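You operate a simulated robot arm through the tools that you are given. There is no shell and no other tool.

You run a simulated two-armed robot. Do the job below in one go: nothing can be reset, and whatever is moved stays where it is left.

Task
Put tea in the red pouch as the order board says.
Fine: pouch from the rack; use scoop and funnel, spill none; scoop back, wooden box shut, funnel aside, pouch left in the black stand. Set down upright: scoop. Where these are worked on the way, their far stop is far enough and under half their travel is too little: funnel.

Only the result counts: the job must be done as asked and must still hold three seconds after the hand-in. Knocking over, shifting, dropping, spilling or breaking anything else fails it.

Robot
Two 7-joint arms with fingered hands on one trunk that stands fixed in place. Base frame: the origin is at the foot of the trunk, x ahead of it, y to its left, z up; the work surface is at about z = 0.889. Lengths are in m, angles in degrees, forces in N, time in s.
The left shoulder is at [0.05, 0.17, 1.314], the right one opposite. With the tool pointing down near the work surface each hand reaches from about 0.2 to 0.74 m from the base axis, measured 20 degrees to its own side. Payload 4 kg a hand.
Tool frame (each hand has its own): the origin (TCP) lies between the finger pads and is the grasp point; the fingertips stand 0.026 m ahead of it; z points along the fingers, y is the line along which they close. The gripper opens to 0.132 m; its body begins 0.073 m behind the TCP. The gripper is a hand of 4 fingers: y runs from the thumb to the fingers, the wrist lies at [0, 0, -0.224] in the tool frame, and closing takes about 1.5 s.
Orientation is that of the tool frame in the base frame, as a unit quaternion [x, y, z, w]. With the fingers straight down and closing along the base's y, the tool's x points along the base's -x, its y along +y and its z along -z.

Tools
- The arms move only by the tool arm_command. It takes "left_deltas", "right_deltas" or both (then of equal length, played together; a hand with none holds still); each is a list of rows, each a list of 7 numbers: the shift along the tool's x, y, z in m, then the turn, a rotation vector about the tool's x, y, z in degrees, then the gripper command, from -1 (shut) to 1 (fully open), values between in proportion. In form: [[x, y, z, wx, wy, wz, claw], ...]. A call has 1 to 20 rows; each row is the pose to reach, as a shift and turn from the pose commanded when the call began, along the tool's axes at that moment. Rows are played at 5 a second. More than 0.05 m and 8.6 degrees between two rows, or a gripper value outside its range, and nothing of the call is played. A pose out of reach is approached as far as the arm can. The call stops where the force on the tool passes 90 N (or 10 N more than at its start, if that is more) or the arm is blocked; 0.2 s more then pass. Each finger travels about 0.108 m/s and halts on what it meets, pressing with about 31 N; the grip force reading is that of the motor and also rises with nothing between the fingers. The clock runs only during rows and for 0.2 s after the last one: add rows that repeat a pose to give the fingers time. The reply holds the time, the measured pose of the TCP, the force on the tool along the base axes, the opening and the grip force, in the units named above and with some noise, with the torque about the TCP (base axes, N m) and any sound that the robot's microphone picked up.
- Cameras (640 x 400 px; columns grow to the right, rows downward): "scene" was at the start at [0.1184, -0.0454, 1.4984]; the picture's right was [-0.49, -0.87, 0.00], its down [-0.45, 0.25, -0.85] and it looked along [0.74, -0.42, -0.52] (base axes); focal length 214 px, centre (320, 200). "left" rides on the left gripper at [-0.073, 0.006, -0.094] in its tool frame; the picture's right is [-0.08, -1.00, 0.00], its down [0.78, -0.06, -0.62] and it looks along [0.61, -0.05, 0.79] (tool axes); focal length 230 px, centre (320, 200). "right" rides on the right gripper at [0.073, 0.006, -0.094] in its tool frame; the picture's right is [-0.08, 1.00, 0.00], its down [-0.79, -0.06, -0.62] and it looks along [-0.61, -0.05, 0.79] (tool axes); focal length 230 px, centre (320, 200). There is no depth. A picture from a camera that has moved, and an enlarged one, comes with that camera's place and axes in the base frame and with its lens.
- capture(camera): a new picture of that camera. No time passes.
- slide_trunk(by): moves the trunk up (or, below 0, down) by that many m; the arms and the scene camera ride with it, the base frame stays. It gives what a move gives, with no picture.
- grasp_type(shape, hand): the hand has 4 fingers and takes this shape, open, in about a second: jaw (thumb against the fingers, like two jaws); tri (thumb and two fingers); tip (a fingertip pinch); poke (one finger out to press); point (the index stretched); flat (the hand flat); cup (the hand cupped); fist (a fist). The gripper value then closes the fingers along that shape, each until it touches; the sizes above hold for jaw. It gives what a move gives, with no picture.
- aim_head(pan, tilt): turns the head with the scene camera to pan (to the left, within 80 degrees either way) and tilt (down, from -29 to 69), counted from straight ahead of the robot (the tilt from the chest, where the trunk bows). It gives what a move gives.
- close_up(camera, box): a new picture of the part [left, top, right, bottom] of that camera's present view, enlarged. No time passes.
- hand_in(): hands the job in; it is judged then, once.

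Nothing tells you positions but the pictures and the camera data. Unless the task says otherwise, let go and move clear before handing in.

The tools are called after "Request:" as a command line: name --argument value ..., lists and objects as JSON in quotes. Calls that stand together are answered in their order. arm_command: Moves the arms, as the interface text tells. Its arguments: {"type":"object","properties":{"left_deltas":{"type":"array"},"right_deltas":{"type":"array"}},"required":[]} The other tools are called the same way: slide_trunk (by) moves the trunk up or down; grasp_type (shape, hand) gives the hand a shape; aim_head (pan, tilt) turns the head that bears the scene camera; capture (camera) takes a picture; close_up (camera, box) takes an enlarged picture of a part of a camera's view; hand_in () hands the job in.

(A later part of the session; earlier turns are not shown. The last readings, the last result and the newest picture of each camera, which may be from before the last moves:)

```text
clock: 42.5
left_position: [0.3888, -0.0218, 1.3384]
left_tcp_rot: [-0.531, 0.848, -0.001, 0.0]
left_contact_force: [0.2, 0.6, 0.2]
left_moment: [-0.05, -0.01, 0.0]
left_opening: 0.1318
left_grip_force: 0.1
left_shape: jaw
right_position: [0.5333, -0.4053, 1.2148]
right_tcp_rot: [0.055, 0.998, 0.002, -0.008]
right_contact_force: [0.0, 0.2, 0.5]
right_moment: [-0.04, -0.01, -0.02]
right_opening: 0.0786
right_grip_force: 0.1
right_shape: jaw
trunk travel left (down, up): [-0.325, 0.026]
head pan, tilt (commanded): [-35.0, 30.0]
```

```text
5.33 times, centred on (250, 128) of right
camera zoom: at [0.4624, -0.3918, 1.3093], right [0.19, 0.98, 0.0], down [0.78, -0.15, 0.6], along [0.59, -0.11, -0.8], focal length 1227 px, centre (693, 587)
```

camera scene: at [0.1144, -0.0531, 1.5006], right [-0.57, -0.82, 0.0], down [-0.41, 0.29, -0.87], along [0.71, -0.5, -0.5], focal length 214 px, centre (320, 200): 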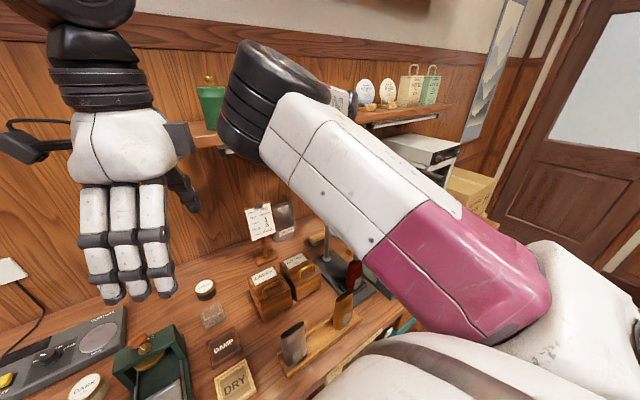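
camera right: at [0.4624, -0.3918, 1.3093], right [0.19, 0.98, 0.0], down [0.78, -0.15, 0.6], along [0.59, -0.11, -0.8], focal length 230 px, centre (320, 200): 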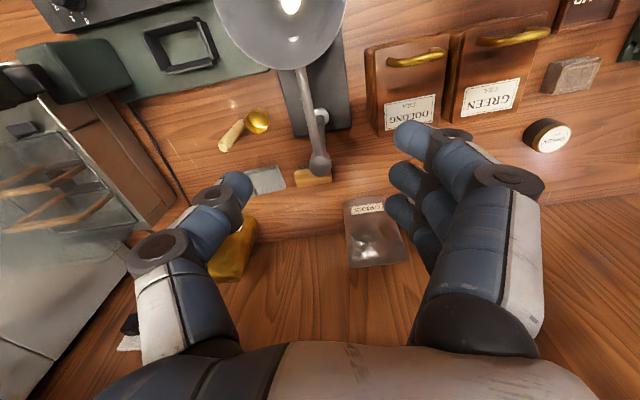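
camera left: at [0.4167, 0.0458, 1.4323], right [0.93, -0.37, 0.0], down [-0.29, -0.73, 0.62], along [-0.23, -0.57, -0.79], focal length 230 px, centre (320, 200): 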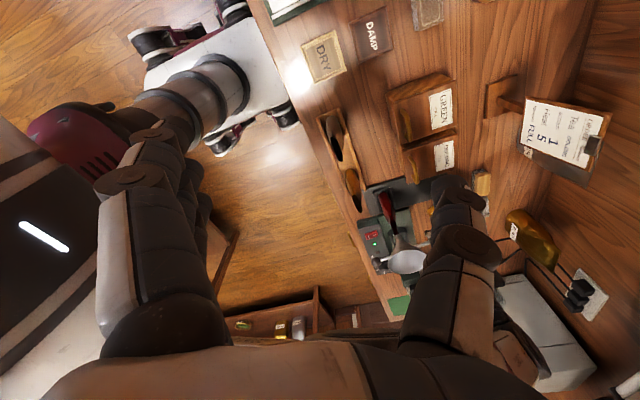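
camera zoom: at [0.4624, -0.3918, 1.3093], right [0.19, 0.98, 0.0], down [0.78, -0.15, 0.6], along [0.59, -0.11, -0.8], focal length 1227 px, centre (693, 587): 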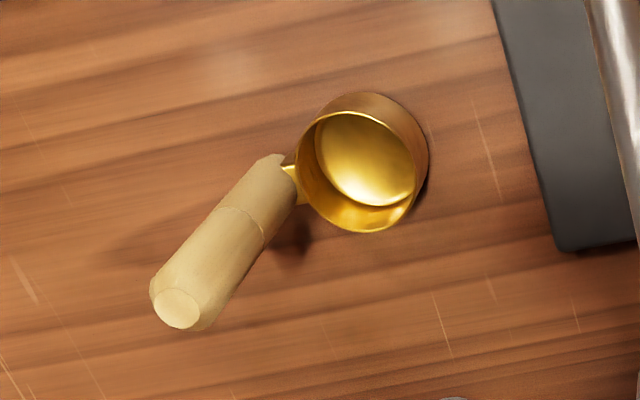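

The oolong box's lid spans x 0.50–0.617, y −0.328 to −0.236, top z≈0.958, with its handle bar near (0.519, −0.281, 0.978) and the hinge most likely at the back. I bring the right hand over the bar with its fingers closing along x, and the left hand into a forward-pointing staging pose to help with the lid.

Request:
arm_command --right_deltas '[[0, 0.005, -0.01, 0, 0, -8, 0.2], [0, 0.01, -0.02, 0, 0, -16, 0.2], [0.003, 0.02, -0.02, 0, 0, -24, 0.2], [0.006, 0.03, -0.02, 0, 0, -32, 0.2], [0.009, 0.04, -0.02, 0, 0, -40, 0.2], [0.012, 0.055, -0.02, 0, 0, -48, 0.2], [0.015, 0.07, -0.02, 0, 0, -56, 0.2], [0.018, 0.085, -0.01, 0, 0, -64, 0.2], [0.021, 0.1, 0.0, 0, 0, -72, 0.2], [0.024, 0.11, 0.01, 0, 0, -80, 0.2], [0.0275, 0.1218, 0.02, 0, 0, -88, 0.2], [0.0275, 0.1218, 0.03, 0, 0, -96, 0.2], [0.0275, 0.1218, 0.03, 0, 0, -96, 0.2]]' --left_deltas '[[0.006, -0.006, 0.015, 4.2, 0, 0, 1], [0.012, -0.012, 0.03, 8.4, 0, 0, 1], [0.018, -0.018, 0.045, 12.6, 0, 0, 1], [0.025, -0.024, 0.06, 16.8, 0, 0, 1], [0.031, -0.03, 0.078, 21, 0, 0, 1], [0.037, -0.036, 0.095, 25.2, 0, 0, 1], [0.044, -0.042, 0.11, 29.4, 0, 0, 1], [0.05, -0.048, 0.126, 33.6, 0, 0, 0.5], [0.056, -0.054, 0.142, 37.8, 0, 0, 0], [0.063, -0.06, 0.158, 42, 0, 0, -0.5], [0.07, -0.066, 0.174, 46, 0, 0, -1], [0.0761, -0.0723, 0.189, 50, 0, 0, -1], [0.0761, -0.0723, 0.189, 50, 0, 0, -1]]'

Request:
capture --camera "right"

Request:
capture --camera "left"

Request:
capture --camera "scene"

```text
clock: 45.2
left_position: [0.4194, -0.1227, 1.1507]
left_tcp_rot: [-0.481, 0.767, -0.36, 0.224]
left_contact_force: [-0.2, 0.1, -0.3]
left_moment: [0.0, 0.03, 0.0]
left_opening: 0.0001
left_grip_force: 30.7
left_shape: jaw
right_position: [0.5164, -0.2932, 1.1818]
right_tcp_rot: [-0.692, 0.722, 0.025, 0.012]
right_contact_force: [0.2, -0.4, -0.1]
right_moment: [-0.01, -0.02, -0.01]
right_opening: 0.0787
right_grip_force: 0.0
right_shape: jaw
trunk travel left (down, up): [-0.325, 0.026]
head pan, tilt (commanded): [-35.0, 30.0]
```

```text
taken
camera right: at [0.5091, -0.3706, 1.2712], right [-0.99, 0.12, 0.02], down [0.11, 0.75, 0.65], along [0.06, 0.65, -0.76], focal length 230 px, centre (320, 200)
```

right: 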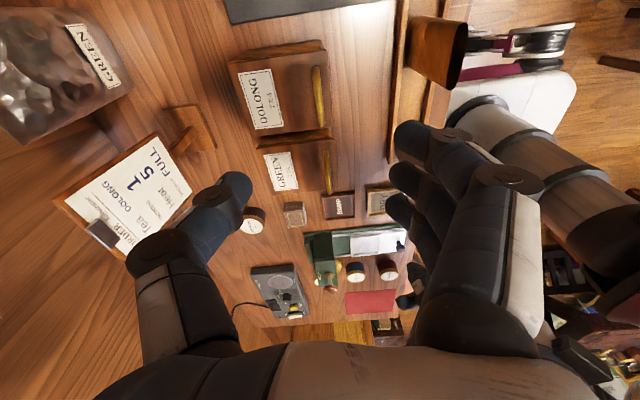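

```text
taken
camera left: at [0.3845, -0.0243, 1.2065], right [0.61, -0.21, 0.76], down [-0.73, -0.52, 0.44], along [0.3, -0.83, -0.47], focal length 230 px, centre (320, 200)
```

left: 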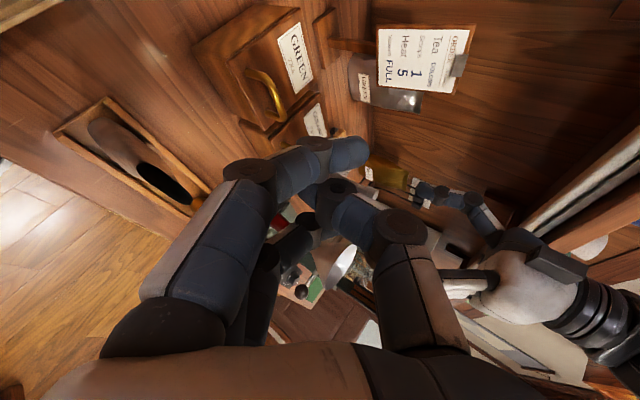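

```text
taken
camera scene: at [0.1134, -0.0532, 1.5007], right [-0.57, -0.82, 0.0], down [-0.41, 0.29, -0.87], along [0.71, -0.5, -0.5], focal length 214 px, centre (320, 200)
```

scene: 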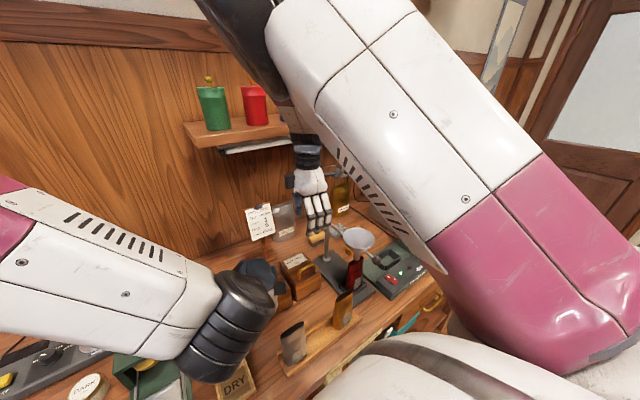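

Right hand is above the handle bar (bar near x≈0.515, y≈−0.28). I square the hand up and come down closer for a side-on view of the bar.

Request:
arm_command --right_deltas '[[-0.006, 0.001, 0.02, 0.5, 1.5, -1.2, 0.2], [-0.012, 0.001, 0.045, 1, 3, -2.3, 0.2], [-0.012, 0.001, 0.07, 1, 3, -2.3, 0.2], [-0.012, 0.001, 0.095, 1, 3, -2.3, 0.2], [-0.012, 0.001, 0.12, 1, 3, -2.3, 0.2], [-0.012, 0.001, 0.12, 1, 3, -2.3, 0.2]]'

Request:
capture --camera "right"

Request:
capture --camera "left"

```text
clock: 46.6
left_position: [0.4192, -0.1223, 1.1507]
left_tcp_rot: [-0.481, 0.768, -0.359, 0.223]
left_contact_force: [0.0, 0.3, -0.2]
left_moment: [-0.02, 0.0, -0.02]
left_opening: 0.0003
left_grip_force: 31.2
left_shape: jaw
right_position: [0.5181, -0.2809, 1.0676]
right_tcp_rot: [-0.7, 0.714, -0.005, 0.003]
right_contact_force: [-0.8, 0.2, 0.3]
right_moment: [0.01, -0.02, 0.01]
right_opening: 0.0786
right_grip_force: 0.1
right_shape: jaw
trunk travel left (down, up): [-0.325, 0.026]
head pan, tilt (commanded): [-35.0, 30.0]
```

```text
taken
camera right: at [0.5086, -0.3538, 1.1612], right [-1.0, 0.09, -0.01], down [0.07, 0.79, 0.61], along [0.07, 0.61, -0.79], focal length 230 px, centre (320, 200)
```

right: 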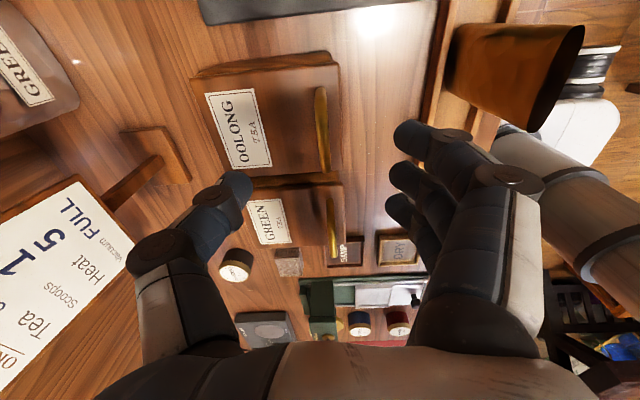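

```text
taken
camera left: at [0.385, -0.0244, 1.2066], right [0.61, -0.21, 0.76], down [-0.73, -0.52, 0.44], along [0.3, -0.83, -0.47], focal length 230 px, centre (320, 200)
```

left: 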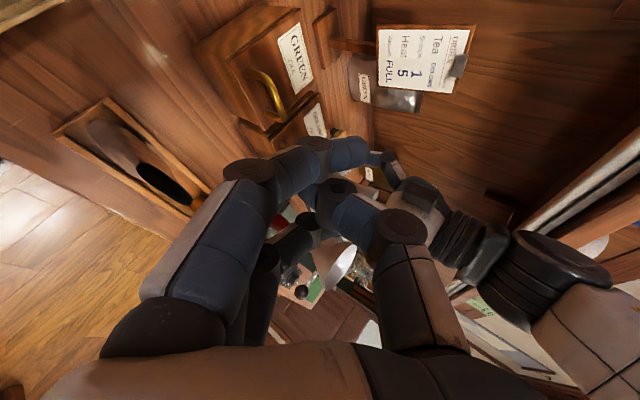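

Well aligned; I zoom in on the handle bar to get its exact height and x.

Request:
close_up --camera "right" --box '[240, 50, 400, 190]'

```text
2.86 times, centred on (320, 120) of right
camera zoom: at [0.5086, -0.3538, 1.1612], right [-1.0, 0.09, -0.01], down [0.07, 0.79, 0.61], along [0.07, 0.61, -0.79], focal length 657 px, centre (320, 429)
```

zoom: 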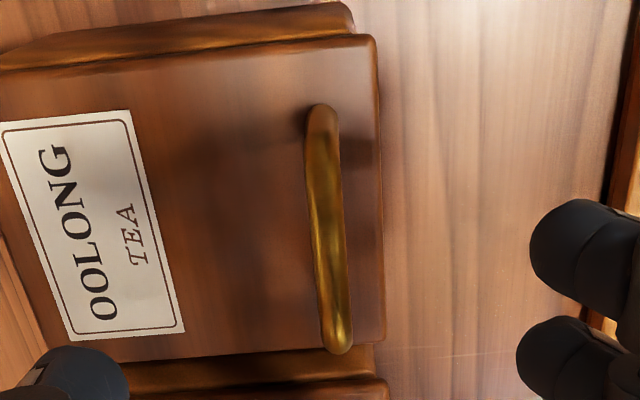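

The bar is at x≈0.515, centred on y≈−0.281. I descend so the fingertips reach just past the bar, then pinch it.

Request:
arm_command --right_deltas '[[0, 0.003, 0.02, 0, 0, 0, 0.0], [0, 0.003, 0.04, 0, 0, 0, -0.2], [0, 0.003, 0.06, 0, 0, 0, -0.2], [0, 0.003, 0.073, 0, 0, 0, -0.2], [0, 0.003, 0.073, 0, 0, 0, -0.2]]'

Request:
capture --camera "right"

Request:
close_up --camera "scene" --box '[250, 180, 370, 310]'

```text
clock: 47.9
left_position: [0.4205, -0.1236, 1.1515]
left_tcp_rot: [-0.481, 0.768, -0.358, 0.224]
left_contact_force: [0.3, 0.4, -0.4]
left_moment: [-0.04, 0.04, 0.02]
left_opening: 0.0002
left_grip_force: 31.3
left_shape: jaw
right_position: [0.5143, -0.2902, 0.9945]
right_tcp_rot: [-0.699, 0.716, -0.009, -0.002]
right_contact_force: [0.3, -0.1, -0.4]
right_moment: [-0.03, -0.03, -0.01]
right_opening: 0.0536
right_grip_force: 0.0
right_shape: jaw
trunk travel left (down, up): [-0.325, 0.026]
head pan, tilt (commanded): [-35.0, 30.0]
```

```text
taken
camera right: at [0.5058, -0.3615, 1.0893], right [-0.99, 0.1, -0.01], down [0.07, 0.79, 0.61], along [0.07, 0.6, -0.8], focal length 230 px, centre (320, 200)
```

right: 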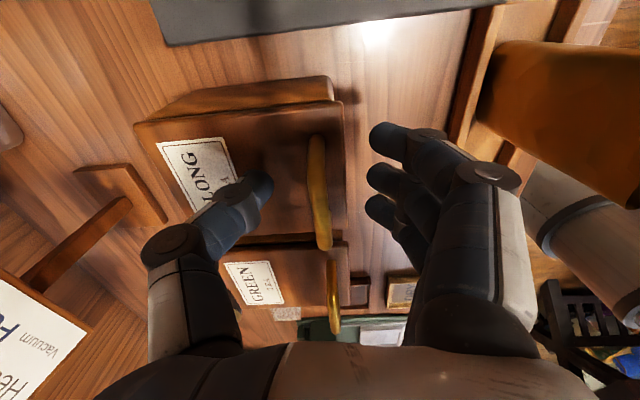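

```text
3.08 times, centred on (310, 245) of scene
camera zoom: at [0.114, -0.0533, 1.5007], right [-0.57, -0.82, 0.0], down [-0.41, 0.29, -0.87], along [0.71, -0.5, -0.5], focal length 660 px, centre (351, 62)
```

zoom: 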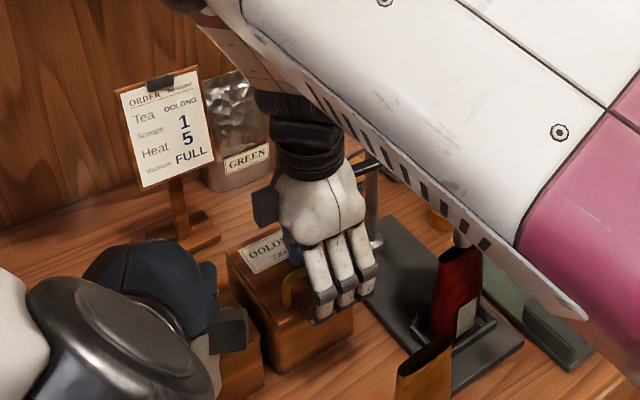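

The bar sits between the fingertips at z≈0.975. I shift to its middle, dip 4 mm more and close on it.

Request:
arm_command --right_deltas '[[-0.005, -0.001, 0.002, 0, 0, 0, -0.2], [-0.009, -0.001, 0.004, 0, 0, 0, -0.2], [-0.009, -0.001, 0.004, 0, 0, 0, -0.5], [-0.009, -0.001, 0.004, 0, 0, 0, -0.8], [-0.009, -0.001, 0.004, 0, 0, 0, -1], [-0.009, -0.001, 0.004, 0, 0, 0, -1], [-0.009, -0.001, 0.004, 0, 0, 0, -1]]'

Request:
capture --camera "right"

```text
clock: 49.5
left_position: [0.4129, -0.1216, 1.1529]
left_tcp_rot: [-0.48, 0.768, -0.36, 0.226]
left_contact_force: [0.9, 0.5, 0.2]
left_moment: [-0.02, 0.02, 0.03]
left_opening: 0.0
left_grip_force: 30.9
left_shape: jaw
right_position: [0.5038, -0.2822, 0.9887]
right_tcp_rot: [-0.698, 0.716, -0.004, -0.005]
right_contact_force: [-39.8, -8.6, 33.7]
right_moment: [0.32, 1.89, 0.44]
right_opening: 0.003
right_grip_force: 31.7
right_shape: jaw
trunk travel left (down, up): [-0.325, 0.026]
head pan, tilt (commanded): [-35.0, 30.0]
```

```text
taken
camera right: at [0.4969, -0.3536, 1.0831], right [-0.99, 0.1, 0.0], down [0.08, 0.79, 0.61], along [0.06, 0.6, -0.8], focal length 230 px, centre (320, 200)
```

right: 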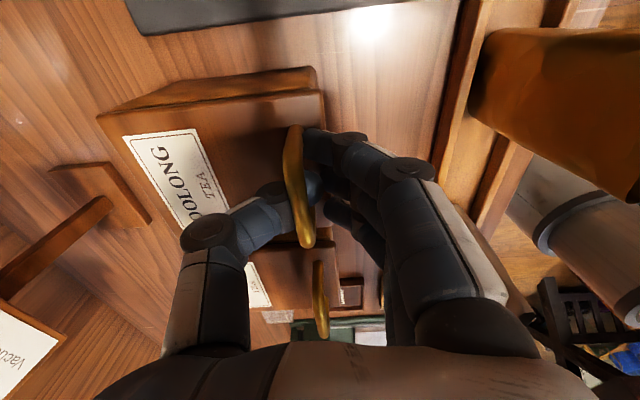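

There is a sideways load: the thumb seems to have slipped under the bar. I look closely before adjusting.

Request:
close_up --camera "right" --box '[230, 100, 400, 260]'

Request:
close_up --camera "scene" --box '[270, 220, 350, 310]'

```text
2.50 times, centred on (315, 180) of right
camera zoom: at [0.4969, -0.3536, 1.0831], right [-0.99, 0.1, 0.0], down [0.08, 0.79, 0.61], along [0.06, 0.6, -0.8], focal length 575 px, centre (332, 250)
```

zoom: 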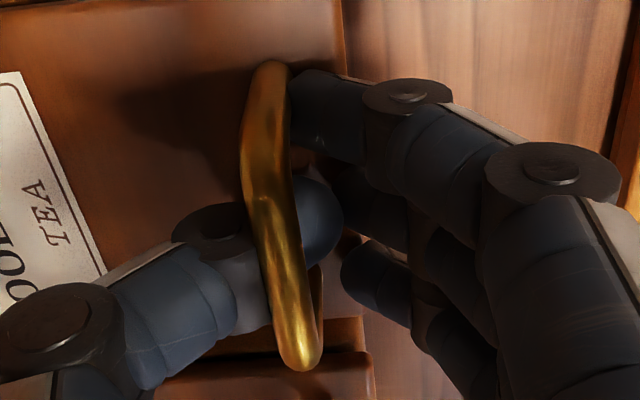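

```text
4.44 times, centred on (310, 265) of scene
camera zoom: at [0.1057, -0.0535, 1.5013], right [-0.57, -0.82, 0.0], down [-0.4, 0.29, -0.87], along [0.71, -0.5, -0.5], focal length 953 px, centre (364, -89)
```

zoom: 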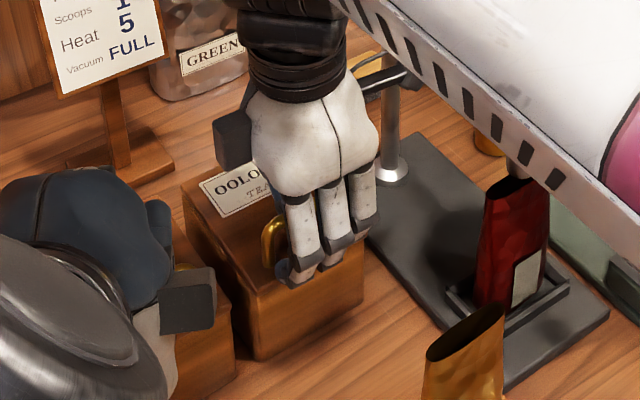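

The bar is higher than I thought (z≈0.995), so the thumb went under it. I open, rise 1 cm, recentre and pinch again with the pads level with the bar.

Request:
arm_command --right_deltas '[[0, 0, 0, 0, 0, 0, -0.5], [0, 0, 0, 0, 0, 0, -0.1], [0, 0, 0, 0, 0, 0, -0.1], [0.003, 0, -0.005, 0, 0, 0, -0.1], [0.005, 0, -0.01, 0, 0, 0, -0.1], [0.005, 0, -0.01, 0, 0, 0, -0.1]]'

Request:
close_up --camera "right" --box '[230, 100, 400, 260]'

```text
clock: 50.9
left_position: [0.4188, -0.1233, 1.1509]
left_tcp_rot: [-0.481, 0.768, -0.357, 0.225]
left_contact_force: [-0.3, -0.1, -1.0]
left_moment: [0.03, -0.03, -0.01]
left_opening: 0.0
left_grip_force: 30.5
left_shape: jaw
right_position: [0.5104, -0.286, 0.9951]
right_tcp_rot: [-0.698, 0.716, -0.004, -0.006]
right_contact_force: [-0.3, -0.3, 0.2]
right_moment: [0.0, 0.0, -0.02]
right_opening: 0.0586
right_grip_force: 0.0
right_shape: jaw
trunk travel left (down, up): [-0.325, 0.026]
head pan, tilt (commanded): [-35.0, 30.0]
```

```text
2.50 times, centred on (315, 180) of right
camera zoom: at [0.5042, -0.3577, 1.0896], right [-0.99, 0.1, 0.0], down [0.08, 0.79, 0.6], along [0.06, 0.6, -0.8], focal length 575 px, centre (332, 250)
```

zoom: 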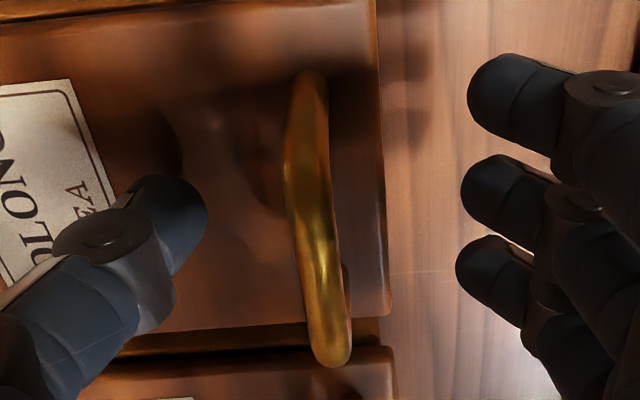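

The bar is now level with the pads. I nudge 3 mm and close on it.

Request:
arm_command --right_deltas '[[0.001, -0.003, -0.003, 0, 0, 0, -0.1], [0.001, -0.003, -0.003, 0, 0, 0, -0.4], [0.001, -0.003, -0.003, 0, 0, 0, -0.7], [0.001, -0.003, -0.003, 0, 0, 0, -1], [0.001, -0.003, -0.003, 0, 0, 0, -1], [0.001, -0.003, -0.003, 0, 0, 0, -1]]'

Request:
close_up --camera "right" --box '[230, 100, 400, 260]'

```text
clock: 52.2
left_position: [0.4197, -0.1228, 1.1514]
left_tcp_rot: [-0.481, 0.768, -0.359, 0.224]
left_contact_force: [0.3, 1.1, 0.1]
left_moment: [-0.03, 0.02, -0.01]
left_opening: 0.0
left_grip_force: 31.1
left_shape: jaw
right_position: [0.5147, -0.2861, 1.0]
right_tcp_rot: [-0.698, 0.716, -0.005, -0.004]
right_contact_force: [-5.5, -1.9, -0.8]
right_moment: [-0.04, 0.29, 0.06]
right_opening: 0.0
right_grip_force: 31.6
right_shape: jaw
trunk travel left (down, up): [-0.325, 0.026]
head pan, tilt (commanded): [-35.0, 30.0]
```

```text
2.50 times, centred on (315, 180) of right
camera zoom: at [0.5072, -0.3578, 1.0949], right [-0.99, 0.1, 0.0], down [0.08, 0.79, 0.61], along [0.06, 0.6, -0.8], focal length 575 px, centre (332, 250)
```

zoom: 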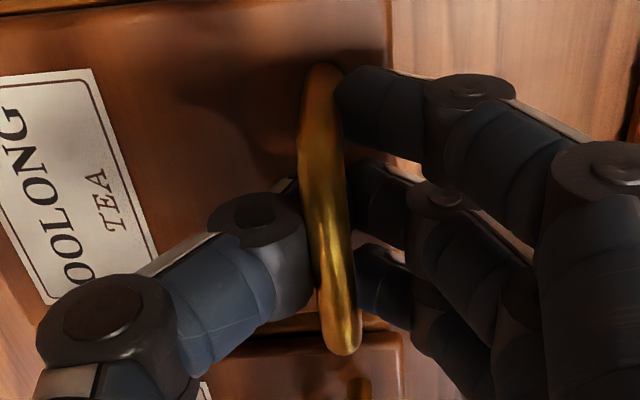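

The hand has closed into a ring under the bar, which hooks the handle nicely with little load. I lift along the lid's arc a first 20 degrees and check.

Request:
arm_command --right_deltas '[[0, 0, -0.003, 0, 0, 0, -1], [0, -0.0045, -0.0087, 0, 0, 0, -1], [0, -0.0097, -0.017, 0, 0, 0, -1], [0, -0.0156, -0.0248, 0, 0, 0, -1], [0, -0.0222, -0.0321, 0, 0, 0, -1], [0, -0.0222, -0.0321, 0, 0, 0, -1]]'

Request:
capture --camera "right"

Request:
close_up --camera "scene" --box '[250, 190, 350, 310]'

Request:
capture --camera "left"

```text
clock: 53.6
left_position: [0.4173, -0.1218, 1.1529]
left_tcp_rot: [-0.481, 0.768, -0.358, 0.225]
left_contact_force: [-0.5, 0.5, 0.3]
left_moment: [-0.03, 0.0, 0.02]
left_opening: 0.0
left_grip_force: 30.9
left_shape: jaw
right_position: [0.533, -0.2868, 1.0314]
right_tcp_rot: [-0.699, 0.715, -0.005, -0.007]
right_contact_force: [-22.9, -6.6, 7.6]
right_moment: [-0.38, 0.97, 0.14]
right_opening: 0.0001
right_grip_force: 31.4
right_shape: jaw
trunk travel left (down, up): [-0.325, 0.026]
head pan, tilt (commanded): [-35.0, 30.0]
```

```text
taken
camera right: at [0.5257, -0.3589, 1.1265], right [-0.99, 0.1, 0.0], down [0.08, 0.79, 0.6], along [0.06, 0.6, -0.8], focal length 230 px, centre (320, 200)
```

right: 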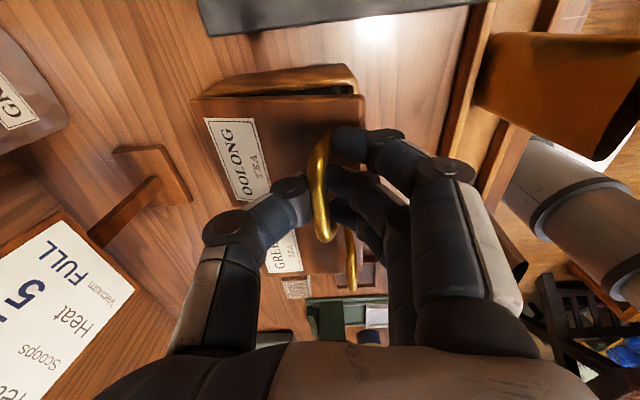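

```text
3.33 times, centred on (300, 250) of scene
camera zoom: at [0.1101, -0.054, 1.501], right [-0.57, -0.82, 0.0], down [-0.41, 0.29, -0.87], along [0.71, -0.5, -0.5], focal length 715 px, centre (387, 33)
```

zoom: 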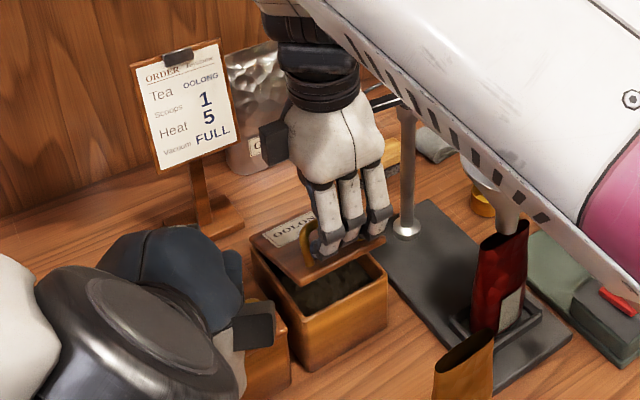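

```text
taken
camera left: at [0.382, -0.0249, 1.2077], right [0.61, -0.21, 0.77], down [-0.73, -0.52, 0.44], along [0.3, -0.83, -0.47], focal length 230 px, centre (320, 200)
```

left: 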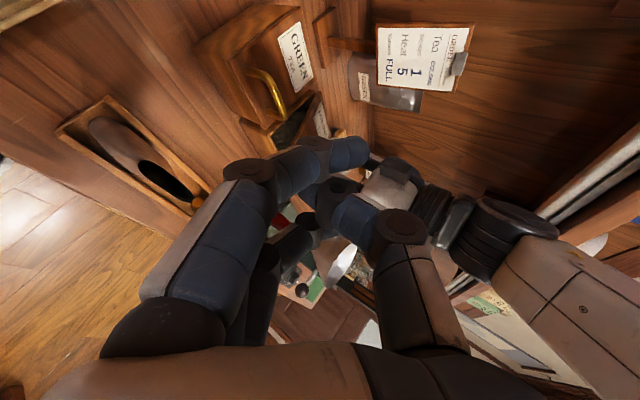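

The lid is hinged at the back and opening; tea is visible inside. There is some pull toward −x, so I continue up with slightly less forward motion, to about 45–50 degrees.

Request:
arm_command --right_deltas '[[0, 0.002, -0.004, 0, 0, 0, -1], [0, -0.003, -0.011, 0, 0, 0, -1], [0, -0.009, -0.017, 0, 0, 0, -1], [0, -0.016, -0.022, 0, 0, 0, -1], [0, -0.023, -0.026, 0, 0, 0, -1], [0, -0.03, -0.03, 0, 0, 0, -1], [0, -0.03, -0.03, 0, 0, 0, -1]]'

Request:
capture --camera "right"

Request:
close_up --camera "scene" --box '[250, 190, 350, 310]'

```text
clock: 55.2
left_position: [0.417, -0.1249, 1.1524]
left_tcp_rot: [-0.481, 0.768, -0.358, 0.225]
left_contact_force: [0.0, 0.3, -1.1]
left_moment: [0.0, 0.0, 0.0]
left_opening: 0.0001
left_grip_force: 30.7
left_shape: jaw
right_position: [0.5641, -0.289, 1.0652]
right_tcp_rot: [-0.7, 0.714, -0.006, -0.002]
right_contact_force: [-22.8, -19.9, 9.0]
right_moment: [-1.11, 1.99, 0.28]
right_opening: 0.0
right_grip_force: 31.0
right_shape: jaw
trunk travel left (down, up): [-0.325, 0.026]
head pan, tilt (commanded): [-35.0, 30.0]
```

```text
taken
camera right: at [0.5569, -0.3593, 1.1602], right [-1.0, 0.1, -0.01], down [0.07, 0.79, 0.61], along [0.07, 0.6, -0.79], focal length 230 px, centre (320, 200)
```

right: 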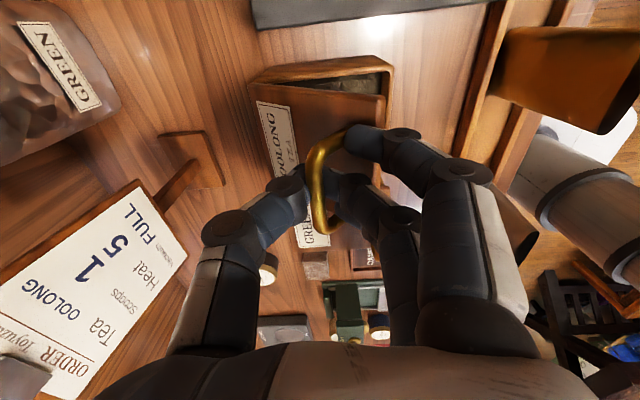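

```text
3.33 times, centred on (300, 250) of scene
camera zoom: at [0.1101, -0.056, 1.5009], right [-0.57, -0.82, 0.0], down [-0.41, 0.29, -0.87], along [0.71, -0.5, -0.5], focal length 715 px, centre (387, 33)
```

zoom: 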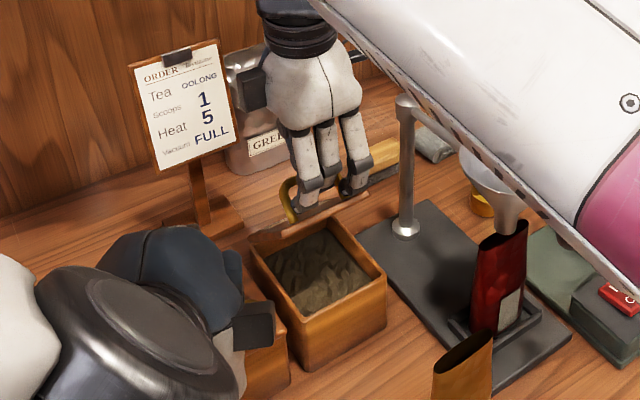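

The lid is up around 45°. I take it a little further with the right hand while bringing the left hand closer, ready to slip under the lid.

Request:
arm_command --right_deltas '[[0.001, -0.005, -0.002, 0, 0, 0, -1], [0.002, -0.01, -0.004, 0, 0, 0, -1], [0.003, -0.015, -0.006, 0, 0, 0, -1], [0.003, -0.02, -0.008, 0, 0, 0, -1], [0.003, -0.025, -0.01, 0, 0, 0, -1], [0.003, -0.025, -0.01, 0, 0, 0, -1]]' --left_deltas '[[0.012, -0.003, 0.026, 0, 0, 0, -1], [0.023, -0.007, 0.052, 0, 0, 0, -1], [0.035, -0.01, 0.077, 0, 0, 0, -1], [0.047, -0.013, 0.103, 0, 0, 0, -1], [0.0583, -0.0166, 0.1287, 0, 0, 0, -1], [0.0583, -0.0166, 0.1287, 0, 0, 0, -1]]'

Request:
capture --camera "left"

Request:
capture --camera "right"

Request:
close_up --camera "scene" --box '[250, 190, 350, 310]'

```text
clock: 56.6
left_position: [0.4906, -0.2212, 1.0813]
left_tcp_rot: [-0.48, 0.767, -0.361, 0.225]
left_contact_force: [-0.2, 0.0, 0.1]
left_moment: [-0.02, 0.03, 0.01]
left_opening: 0.0
left_grip_force: 31.0
left_shape: jaw
right_position: [0.5902, -0.2875, 1.0804]
right_tcp_rot: [-0.699, 0.715, -0.009, -0.002]
right_contact_force: [-28.4, 4.1, 20.2]
right_moment: [-0.92, 2.82, -0.32]
right_opening: 0.0001
right_grip_force: 31.2
right_shape: jaw
trunk travel left (down, up): [-0.325, 0.026]
head pan, tilt (commanded): [-35.0, 30.0]
```

```text
taken
camera left: at [0.455, -0.1227, 1.1372], right [0.61, -0.21, 0.77], down [-0.73, -0.52, 0.44], along [0.3, -0.83, -0.47], focal length 230 px, centre (320, 200)
```

left: 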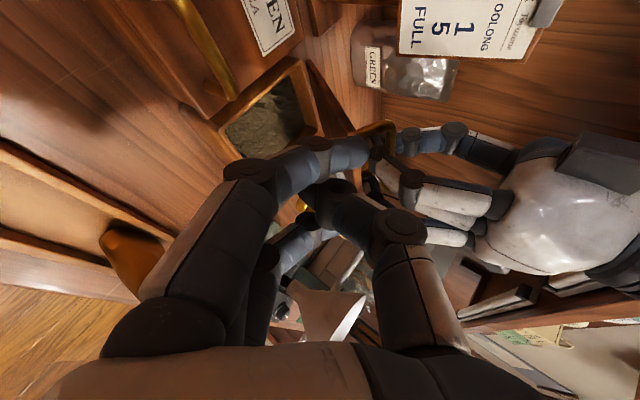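

```text
taken
camera right: at [0.5819, -0.3591, 1.1746], right [-0.99, 0.1, -0.01], down [0.07, 0.79, 0.6], along [0.07, 0.6, -0.8], focal length 230 px, centre (320, 200)
```

right: 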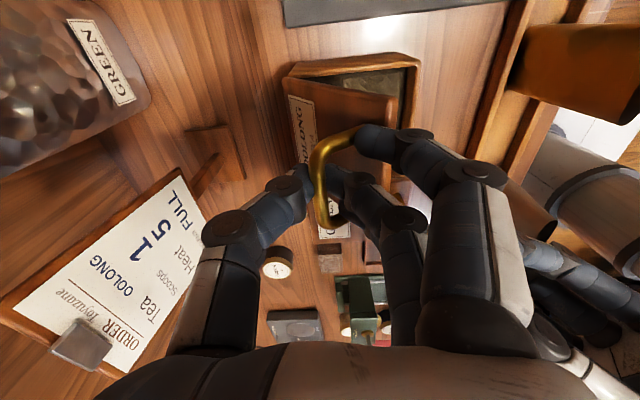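

```text
3.33 times, centred on (300, 250) of scene
camera zoom: at [0.1084, -0.0516, 1.5013], right [-0.57, -0.82, 0.0], down [-0.41, 0.29, -0.87], along [0.71, -0.5, -0.5], focal length 715 px, centre (387, 33)
```

zoom: 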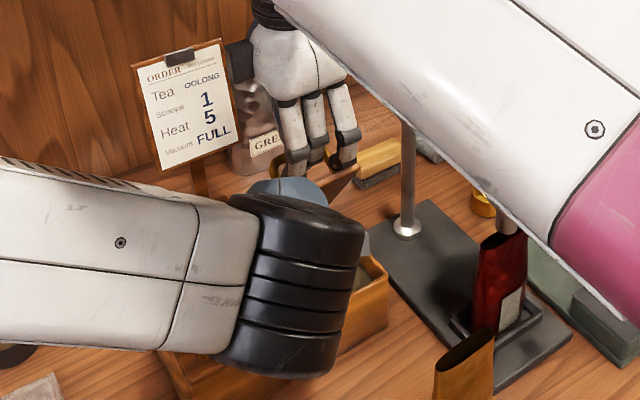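

The lid is at about 60°. I slide the left beak under its front edge, toward (0.565, −0.26, 1.0).

Request:
arm_command --left_deltas '[[0.001, 0.002, 0.022, 0, 0, 0, -1], [0.001, 0.004, 0.045, 0, 0, 0, -1], [0.002, 0.006, 0.067, 0, 0, 0, -1], [0.0026, 0.008, 0.083, 0, 0, 0, -1], [0.0026, 0.008, 0.083, 0, 0, 0, -1]]'

Request:
capture --camera "left"

Request:
close_up --camera "scene" --box '[250, 190, 350, 310]'

Request:
capture --camera "right"

```text
clock: 57.9
left_position: [0.5603, -0.2272, 1.0314]
left_tcp_rot: [-0.493, 0.756, -0.36, 0.237]
left_contact_force: [-20.9, 31.3, 7.8]
left_moment: [-0.84, -0.17, -0.43]
left_opening: 0.0001
left_grip_force: 31.5
left_shape: jaw
right_position: [0.5867, -0.288, 1.0792]
right_tcp_rot: [-0.699, 0.715, -0.014, -0.005]
right_contact_force: [-14.0, -9.0, 41.0]
right_moment: [-1.06, 1.5, -0.16]
right_opening: 0.0
right_grip_force: 31.2
right_shape: jaw
trunk travel left (down, up): [-0.325, 0.026]
head pan, tilt (commanded): [-35.0, 30.0]
```

```text
taken
camera left: at [0.5198, -0.1307, 1.0849], right [0.61, -0.18, 0.77], down [-0.72, -0.54, 0.43], along [0.34, -0.82, -0.46], focal length 230 px, centre (320, 200)
```

left: 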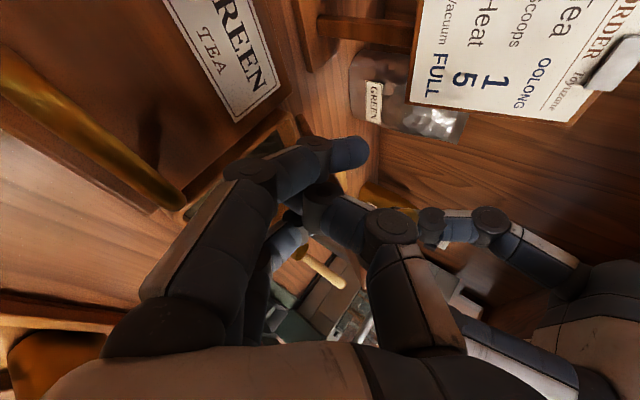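

```text
3.33 times, centred on (300, 250) of scene
camera zoom: at [0.1045, -0.0476, 1.5018], right [-0.57, -0.82, 0.0], down [-0.4, 0.28, -0.87], along [0.71, -0.5, -0.49], focal length 715 px, centre (387, 33)
```

zoom: 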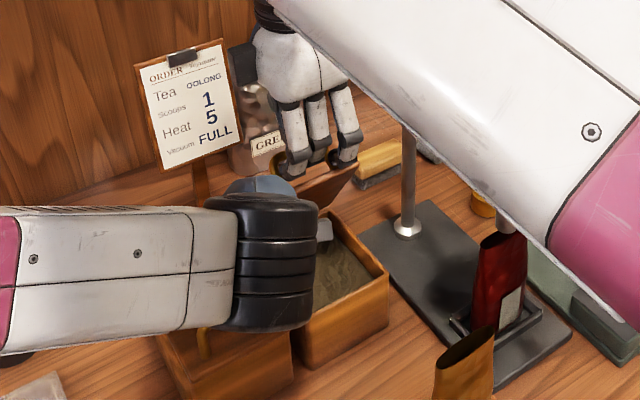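

```text
taken
camera right: at [0.5783, -0.3582, 1.175], right [-0.99, 0.1, -0.01], down [0.07, 0.8, 0.6], along [0.07, 0.59, -0.8], focal length 230 px, centre (320, 200)
```

right: 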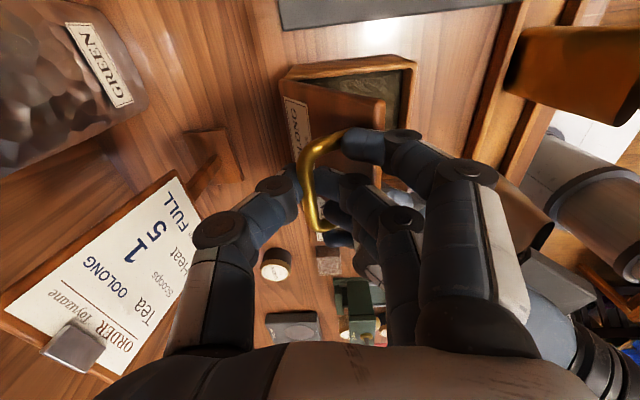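

The left fingers met the lid's side edge rather than going under it. I back off, shift toward −y in front of the lid, and check.

Request:
arm_command --left_deltas '[[0, 0, -0.03, 0, 0, 0, -1], [0, 0, -0.06, 0, 0, 0, -1], [0.015, 0.01, -0.05, 0, 0, 0, -1], [0.026, 0.017, -0.035, 0, 0, 0, -1], [0.0333, 0.0215, -0.015, 0, 0, 0, -1], [0.0333, 0.0215, -0.015, 0, 0, 0, -1]]'

Request:
capture --camera "left"

Request:
close_up --camera "scene" --box '[250, 190, 350, 310]'

Request:
capture --camera "right"

```text
clock: 59.5
left_position: [0.5395, -0.2341, 1.0211]
left_tcp_rot: [-0.504, 0.75, -0.357, 0.237]
left_contact_force: [-21.5, -1.9, 4.0]
left_moment: [0.03, -0.79, -0.08]
left_opening: 0.0001
left_grip_force: 31.6
left_shape: jaw
right_position: [0.5891, -0.2895, 1.0795]
right_tcp_rot: [-0.697, 0.717, -0.009, -0.004]
right_contact_force: [-9.0, 15.0, 28.0]
right_moment: [-1.01, 1.98, -0.52]
right_opening: 0.0001
right_grip_force: 31.0
right_shape: jaw
trunk travel left (down, up): [-0.325, 0.026]
head pan, tilt (commanded): [-35.0, 30.0]
stopped in row 6 (left hand): the arm was blocked; the commanded pose is now the measured one
```

```text
taken
camera left: at [0.497, -0.1384, 1.0752], right [0.61, -0.16, 0.77], down [-0.7, -0.56, 0.44], along [0.36, -0.81, -0.46], focal length 230 px, centre (320, 200)
```

left: 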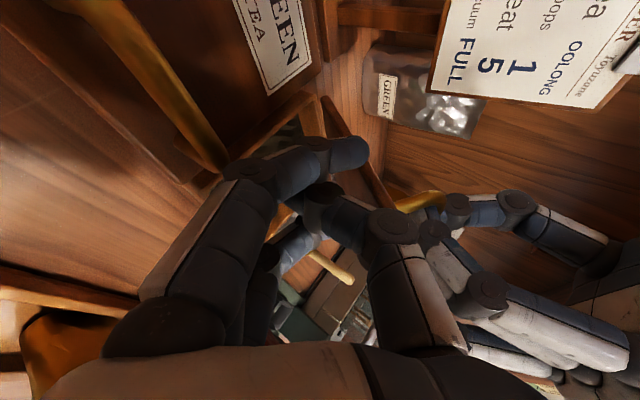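

```text
3.33 times, centred on (300, 250) of scene
camera zoom: at [0.1073, -0.0484, 1.5014], right [-0.57, -0.82, 0.0], down [-0.41, 0.28, -0.87], along [0.71, -0.5, -0.49], focal length 715 px, centre (387, 33)
```

zoom: 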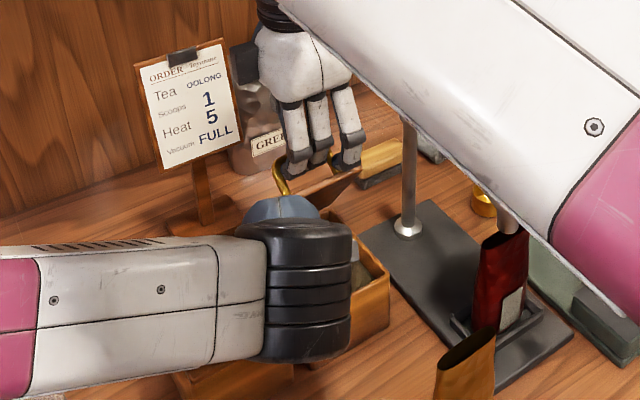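

```text
taken
camera right: at [0.5799, -0.3604, 1.1724], right [-0.99, 0.11, -0.01], down [0.08, 0.79, 0.6], along [0.07, 0.6, -0.8], focal length 230 px, centre (320, 200)
```

right: 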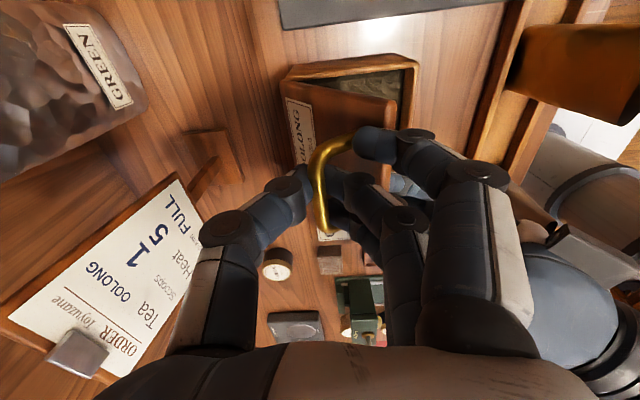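

The left fingers are now partly under the lid and pushing on it, with the right hand still hooked. I now release the right hand slightly, keeping left in place, and lift it straight off the bar.

Request:
arm_command --right_deltas '[[0, 0, 0, 0, 0, 0, -0.8], [0, 0, 0, 0, 0, 0, -0.6], [0, 0, 0, 0, 0, 0, -0.5], [0, 0, 0, 0, 0, 0, -0.5]]'

Request:
capture --camera "right"

Request:
close_up --camera "scene" --box '[250, 190, 350, 310]'

```text
clock: 60.5
left_position: [0.5388, -0.2339, 1.0212]
left_tcp_rot: [-0.505, 0.749, -0.357, 0.239]
left_contact_force: [-19.4, 6.9, 4.6]
left_moment: [-0.26, -0.74, 0.02]
left_opening: 0.0001
left_grip_force: 30.9
left_shape: jaw
right_position: [0.5891, -0.2895, 1.0779]
right_tcp_rot: [-0.696, 0.717, -0.01, -0.003]
right_contact_force: [-4.7, 7.0, 36.6]
right_moment: [-0.47, 1.1, -0.32]
right_opening: 0.034
right_grip_force: 0.0
right_shape: jaw
trunk travel left (down, up): [-0.325, 0.026]
head pan, tilt (commanded): [-35.0, 30.0]
```

```text
taken
camera right: at [0.5796, -0.3612, 1.1726], right [-0.99, 0.11, -0.01], down [0.08, 0.79, 0.6], along [0.07, 0.6, -0.8], focal length 230 px, centre (320, 200)
```

right: 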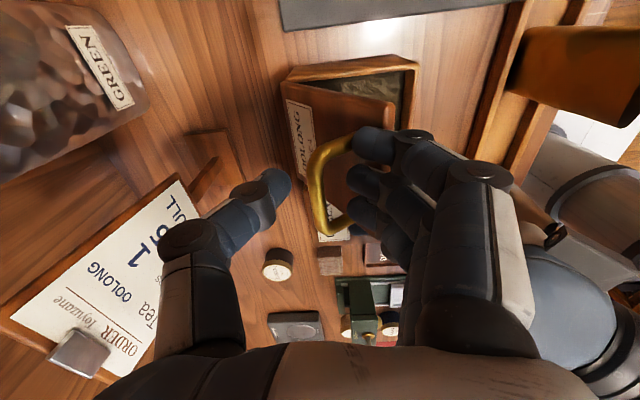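

```text
3.33 times, centred on (300, 250) of scene
camera zoom: at [0.1067, -0.0493, 1.5015], right [-0.57, -0.82, 0.0], down [-0.4, 0.28, -0.87], along [0.71, -0.5, -0.49], focal length 715 px, centre (387, 33)
```

zoom: 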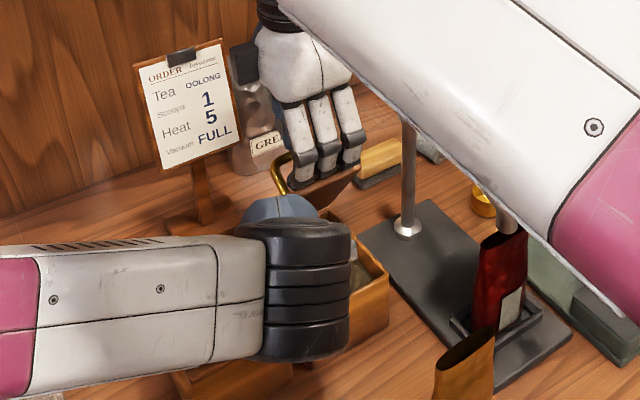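

The lid stays up with the bar free between thumb and fingers. I lift the right hand up off the bar.

Request:
arm_command --right_deltas '[[0, 0, -0.015, 0, 0, 0, -0.5], [0, 0, -0.03, 0, 0, 0, -0.5], [0, 0.005, -0.05, 0, 0, 0, -0.5], [0, 0.01, -0.07, 0, 0, 0, -0.5], [0, 0.01, -0.07, 0, 0, 0, -0.5]]'

Request:
capture --camera "right"

Request:
close_up --camera "scene" --box '[250, 190, 350, 310]'

Request:
capture --camera "left"

```text
clock: 61.9
left_position: [0.5466, -0.2348, 1.0192]
left_tcp_rot: [-0.507, 0.749, -0.354, 0.239]
left_contact_force: [0.0, 0.3, 0.6]
left_moment: [0.01, -0.01, 0.01]
left_opening: 0.0
left_grip_force: 31.1
left_shape: jaw
right_position: [0.5779, -0.316, 1.1369]
right_tcp_rot: [-0.675, 0.738, 0.01, 0.005]
right_contact_force: [-0.6, -0.2, 0.2]
right_moment: [0.01, -0.03, -0.01]
right_opening: 0.0326
right_grip_force: 0.1
right_shape: jaw
trunk travel left (down, up): [-0.325, 0.026]
head pan, tilt (commanded): [-35.0, 30.0]
stopped in row 5 (right hand): the arm was blocked; the commanded pose is now the measured one
```

```text
taken
camera right: at [0.5668, -0.3914, 1.2289], right [-0.99, 0.17, 0.01], down [0.13, 0.76, 0.63], along [0.1, 0.62, -0.77], focal length 230 px, centre (320, 200)
```

right: 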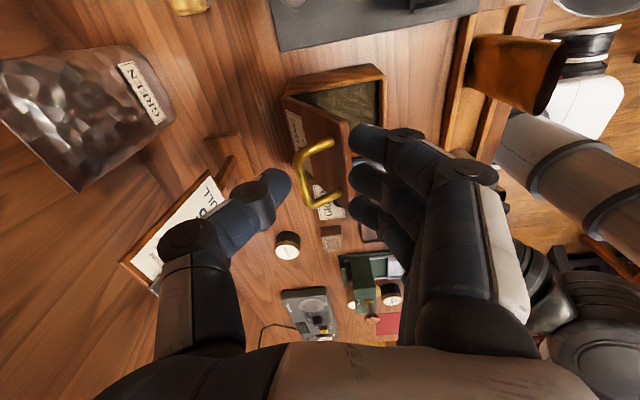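

```text
3.33 times, centred on (300, 250) of scene
camera zoom: at [0.1135, -0.0535, 1.5007], right [-0.57, -0.82, 0.0], down [-0.41, 0.29, -0.87], along [0.71, -0.5, -0.5], focal length 715 px, centre (387, 33)
```

zoom: 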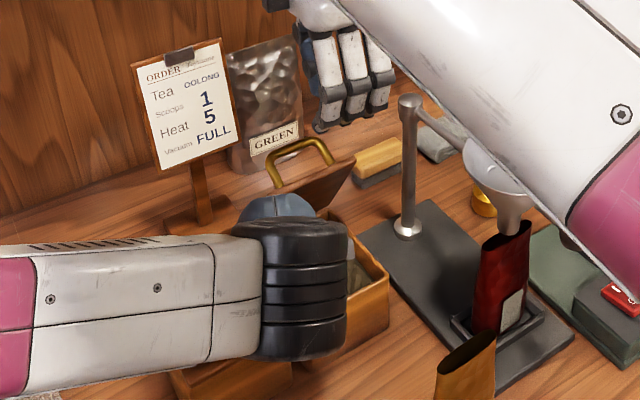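

```text
taken
camera left: at [0.5037, -0.1398, 1.0729], right [0.62, -0.16, 0.77], down [-0.7, -0.57, 0.44], along [0.36, -0.81, -0.46], focal length 230 px, centre (320, 200)
```

left: 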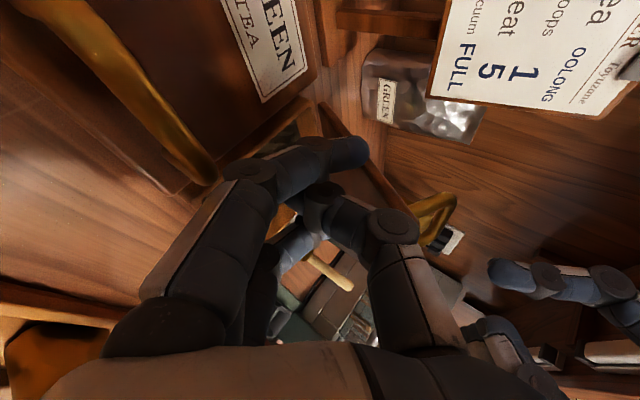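

The right hand is off the handle and the lid remains raised, but the right arm reported a block somewhere. I look at the wider scene.

Request:
capture --camera "scene"

Request:
close_up --camera "left" --box '[280, 60, 520, 260]'

```text
taken
camera scene: at [0.1135, -0.0535, 1.5007], right [-0.57, -0.82, 0.0], down [-0.41, 0.29, -0.87], along [0.71, -0.5, -0.5], focal length 214 px, centre (320, 200)
```

scene: 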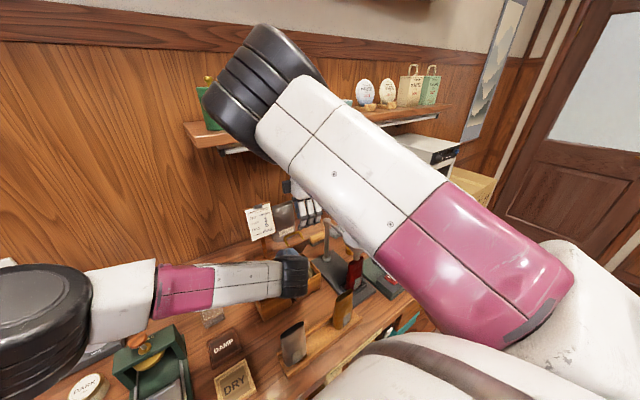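

```text
2.00 times, centred on (400, 160) of left
camera zoom: at [0.5037, -0.1398, 1.0729], right [0.62, -0.16, 0.77], down [-0.7, -0.57, 0.44], along [0.36, -0.81, -0.46], focal length 460 px, centre (160, 280)
```

zoom: 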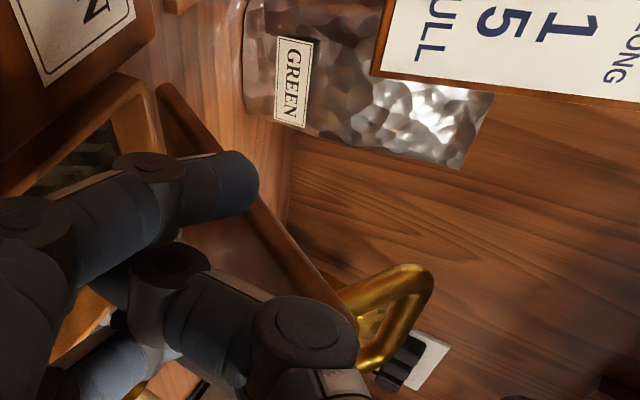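

The right forearm is close to the shelf, so I first move the right hand back and away from it. Then the left will push the lid over.

Request:
arm_command --right_deltas '[[0.01, 0.015, -0.01, 0, 0, 0, -0.3], [0.02, 0.03, -0.02, 0, 0, 0, 0], [0.03, 0.045, -0.03, 0, 0, 0, 0.2], [0.05, 0.06, -0.04, 0, 0, 0, 0.2], [0.07, 0.07, -0.04, 0, 0, 0, 0.2], [0.09, 0.08, -0.04, 0, 0, 0, 0.2]]'

Request:
capture --camera "right"

Request:
capture --camera "scene"

```text
clock: 63.2
left_position: [0.545, -0.236, 1.0165]
left_tcp_rot: [-0.506, 0.749, -0.353, 0.24]
left_contact_force: [-0.7, 0.9, -0.5]
left_moment: [0.01, 0.0, 0.0]
left_opening: 0.0001
left_grip_force: 30.6
left_shape: jaw
right_position: [0.4922, -0.3974, 1.1777]
right_tcp_rot: [-0.679, 0.734, 0.007, 0.004]
right_contact_force: [0.3, -0.2, 0.3]
right_moment: [0.03, 0.0, -0.02]
right_opening: 0.0786
right_grip_force: 0.0
right_shape: jaw
trunk travel left (down, up): [-0.325, 0.026]
head pan, tilt (commanded): [-35.0, 30.0]
```

```text
taken
camera right: at [0.4819, -0.4712, 1.2698], right [-0.99, 0.15, 0.01], down [0.12, 0.77, 0.63], along [0.09, 0.62, -0.78], focal length 230 px, centre (320, 200)
```

right: 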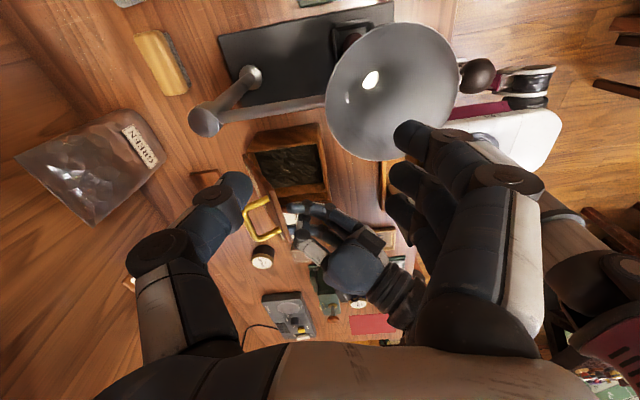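

```text
taken
camera scene: at [0.1139, -0.0543, 1.5006], right [-0.57, -0.82, 0.0], down [-0.41, 0.29, -0.87], along [0.71, -0.5, -0.5], focal length 214 px, centre (320, 200)
```

scene: 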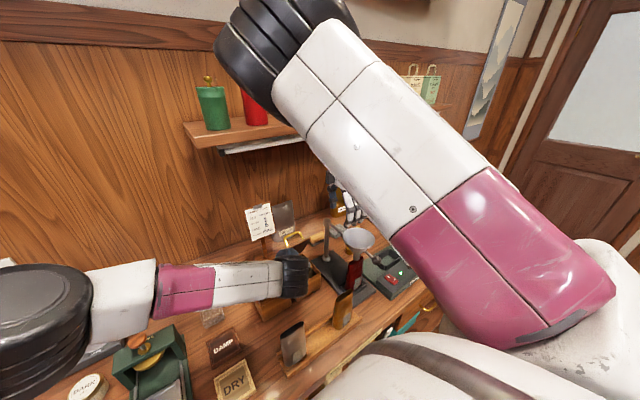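

The right camera now shows the open box, lid and left hand well. I zoom in.

Request:
close_up --camera "right" --box '[220, 100, 380, 280]'

```text
2.22 times, centred on (300, 190) of right
camera zoom: at [0.4819, -0.4712, 1.2698], right [-0.99, 0.15, 0.01], down [0.12, 0.77, 0.63], along [0.09, 0.62, -0.78], focal length 511 px, centre (364, 222)
```

zoom: 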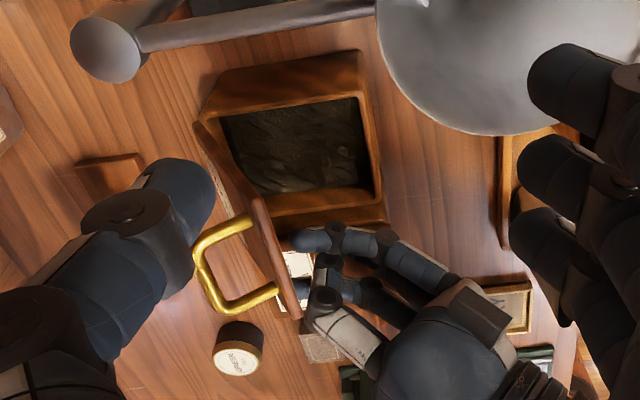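

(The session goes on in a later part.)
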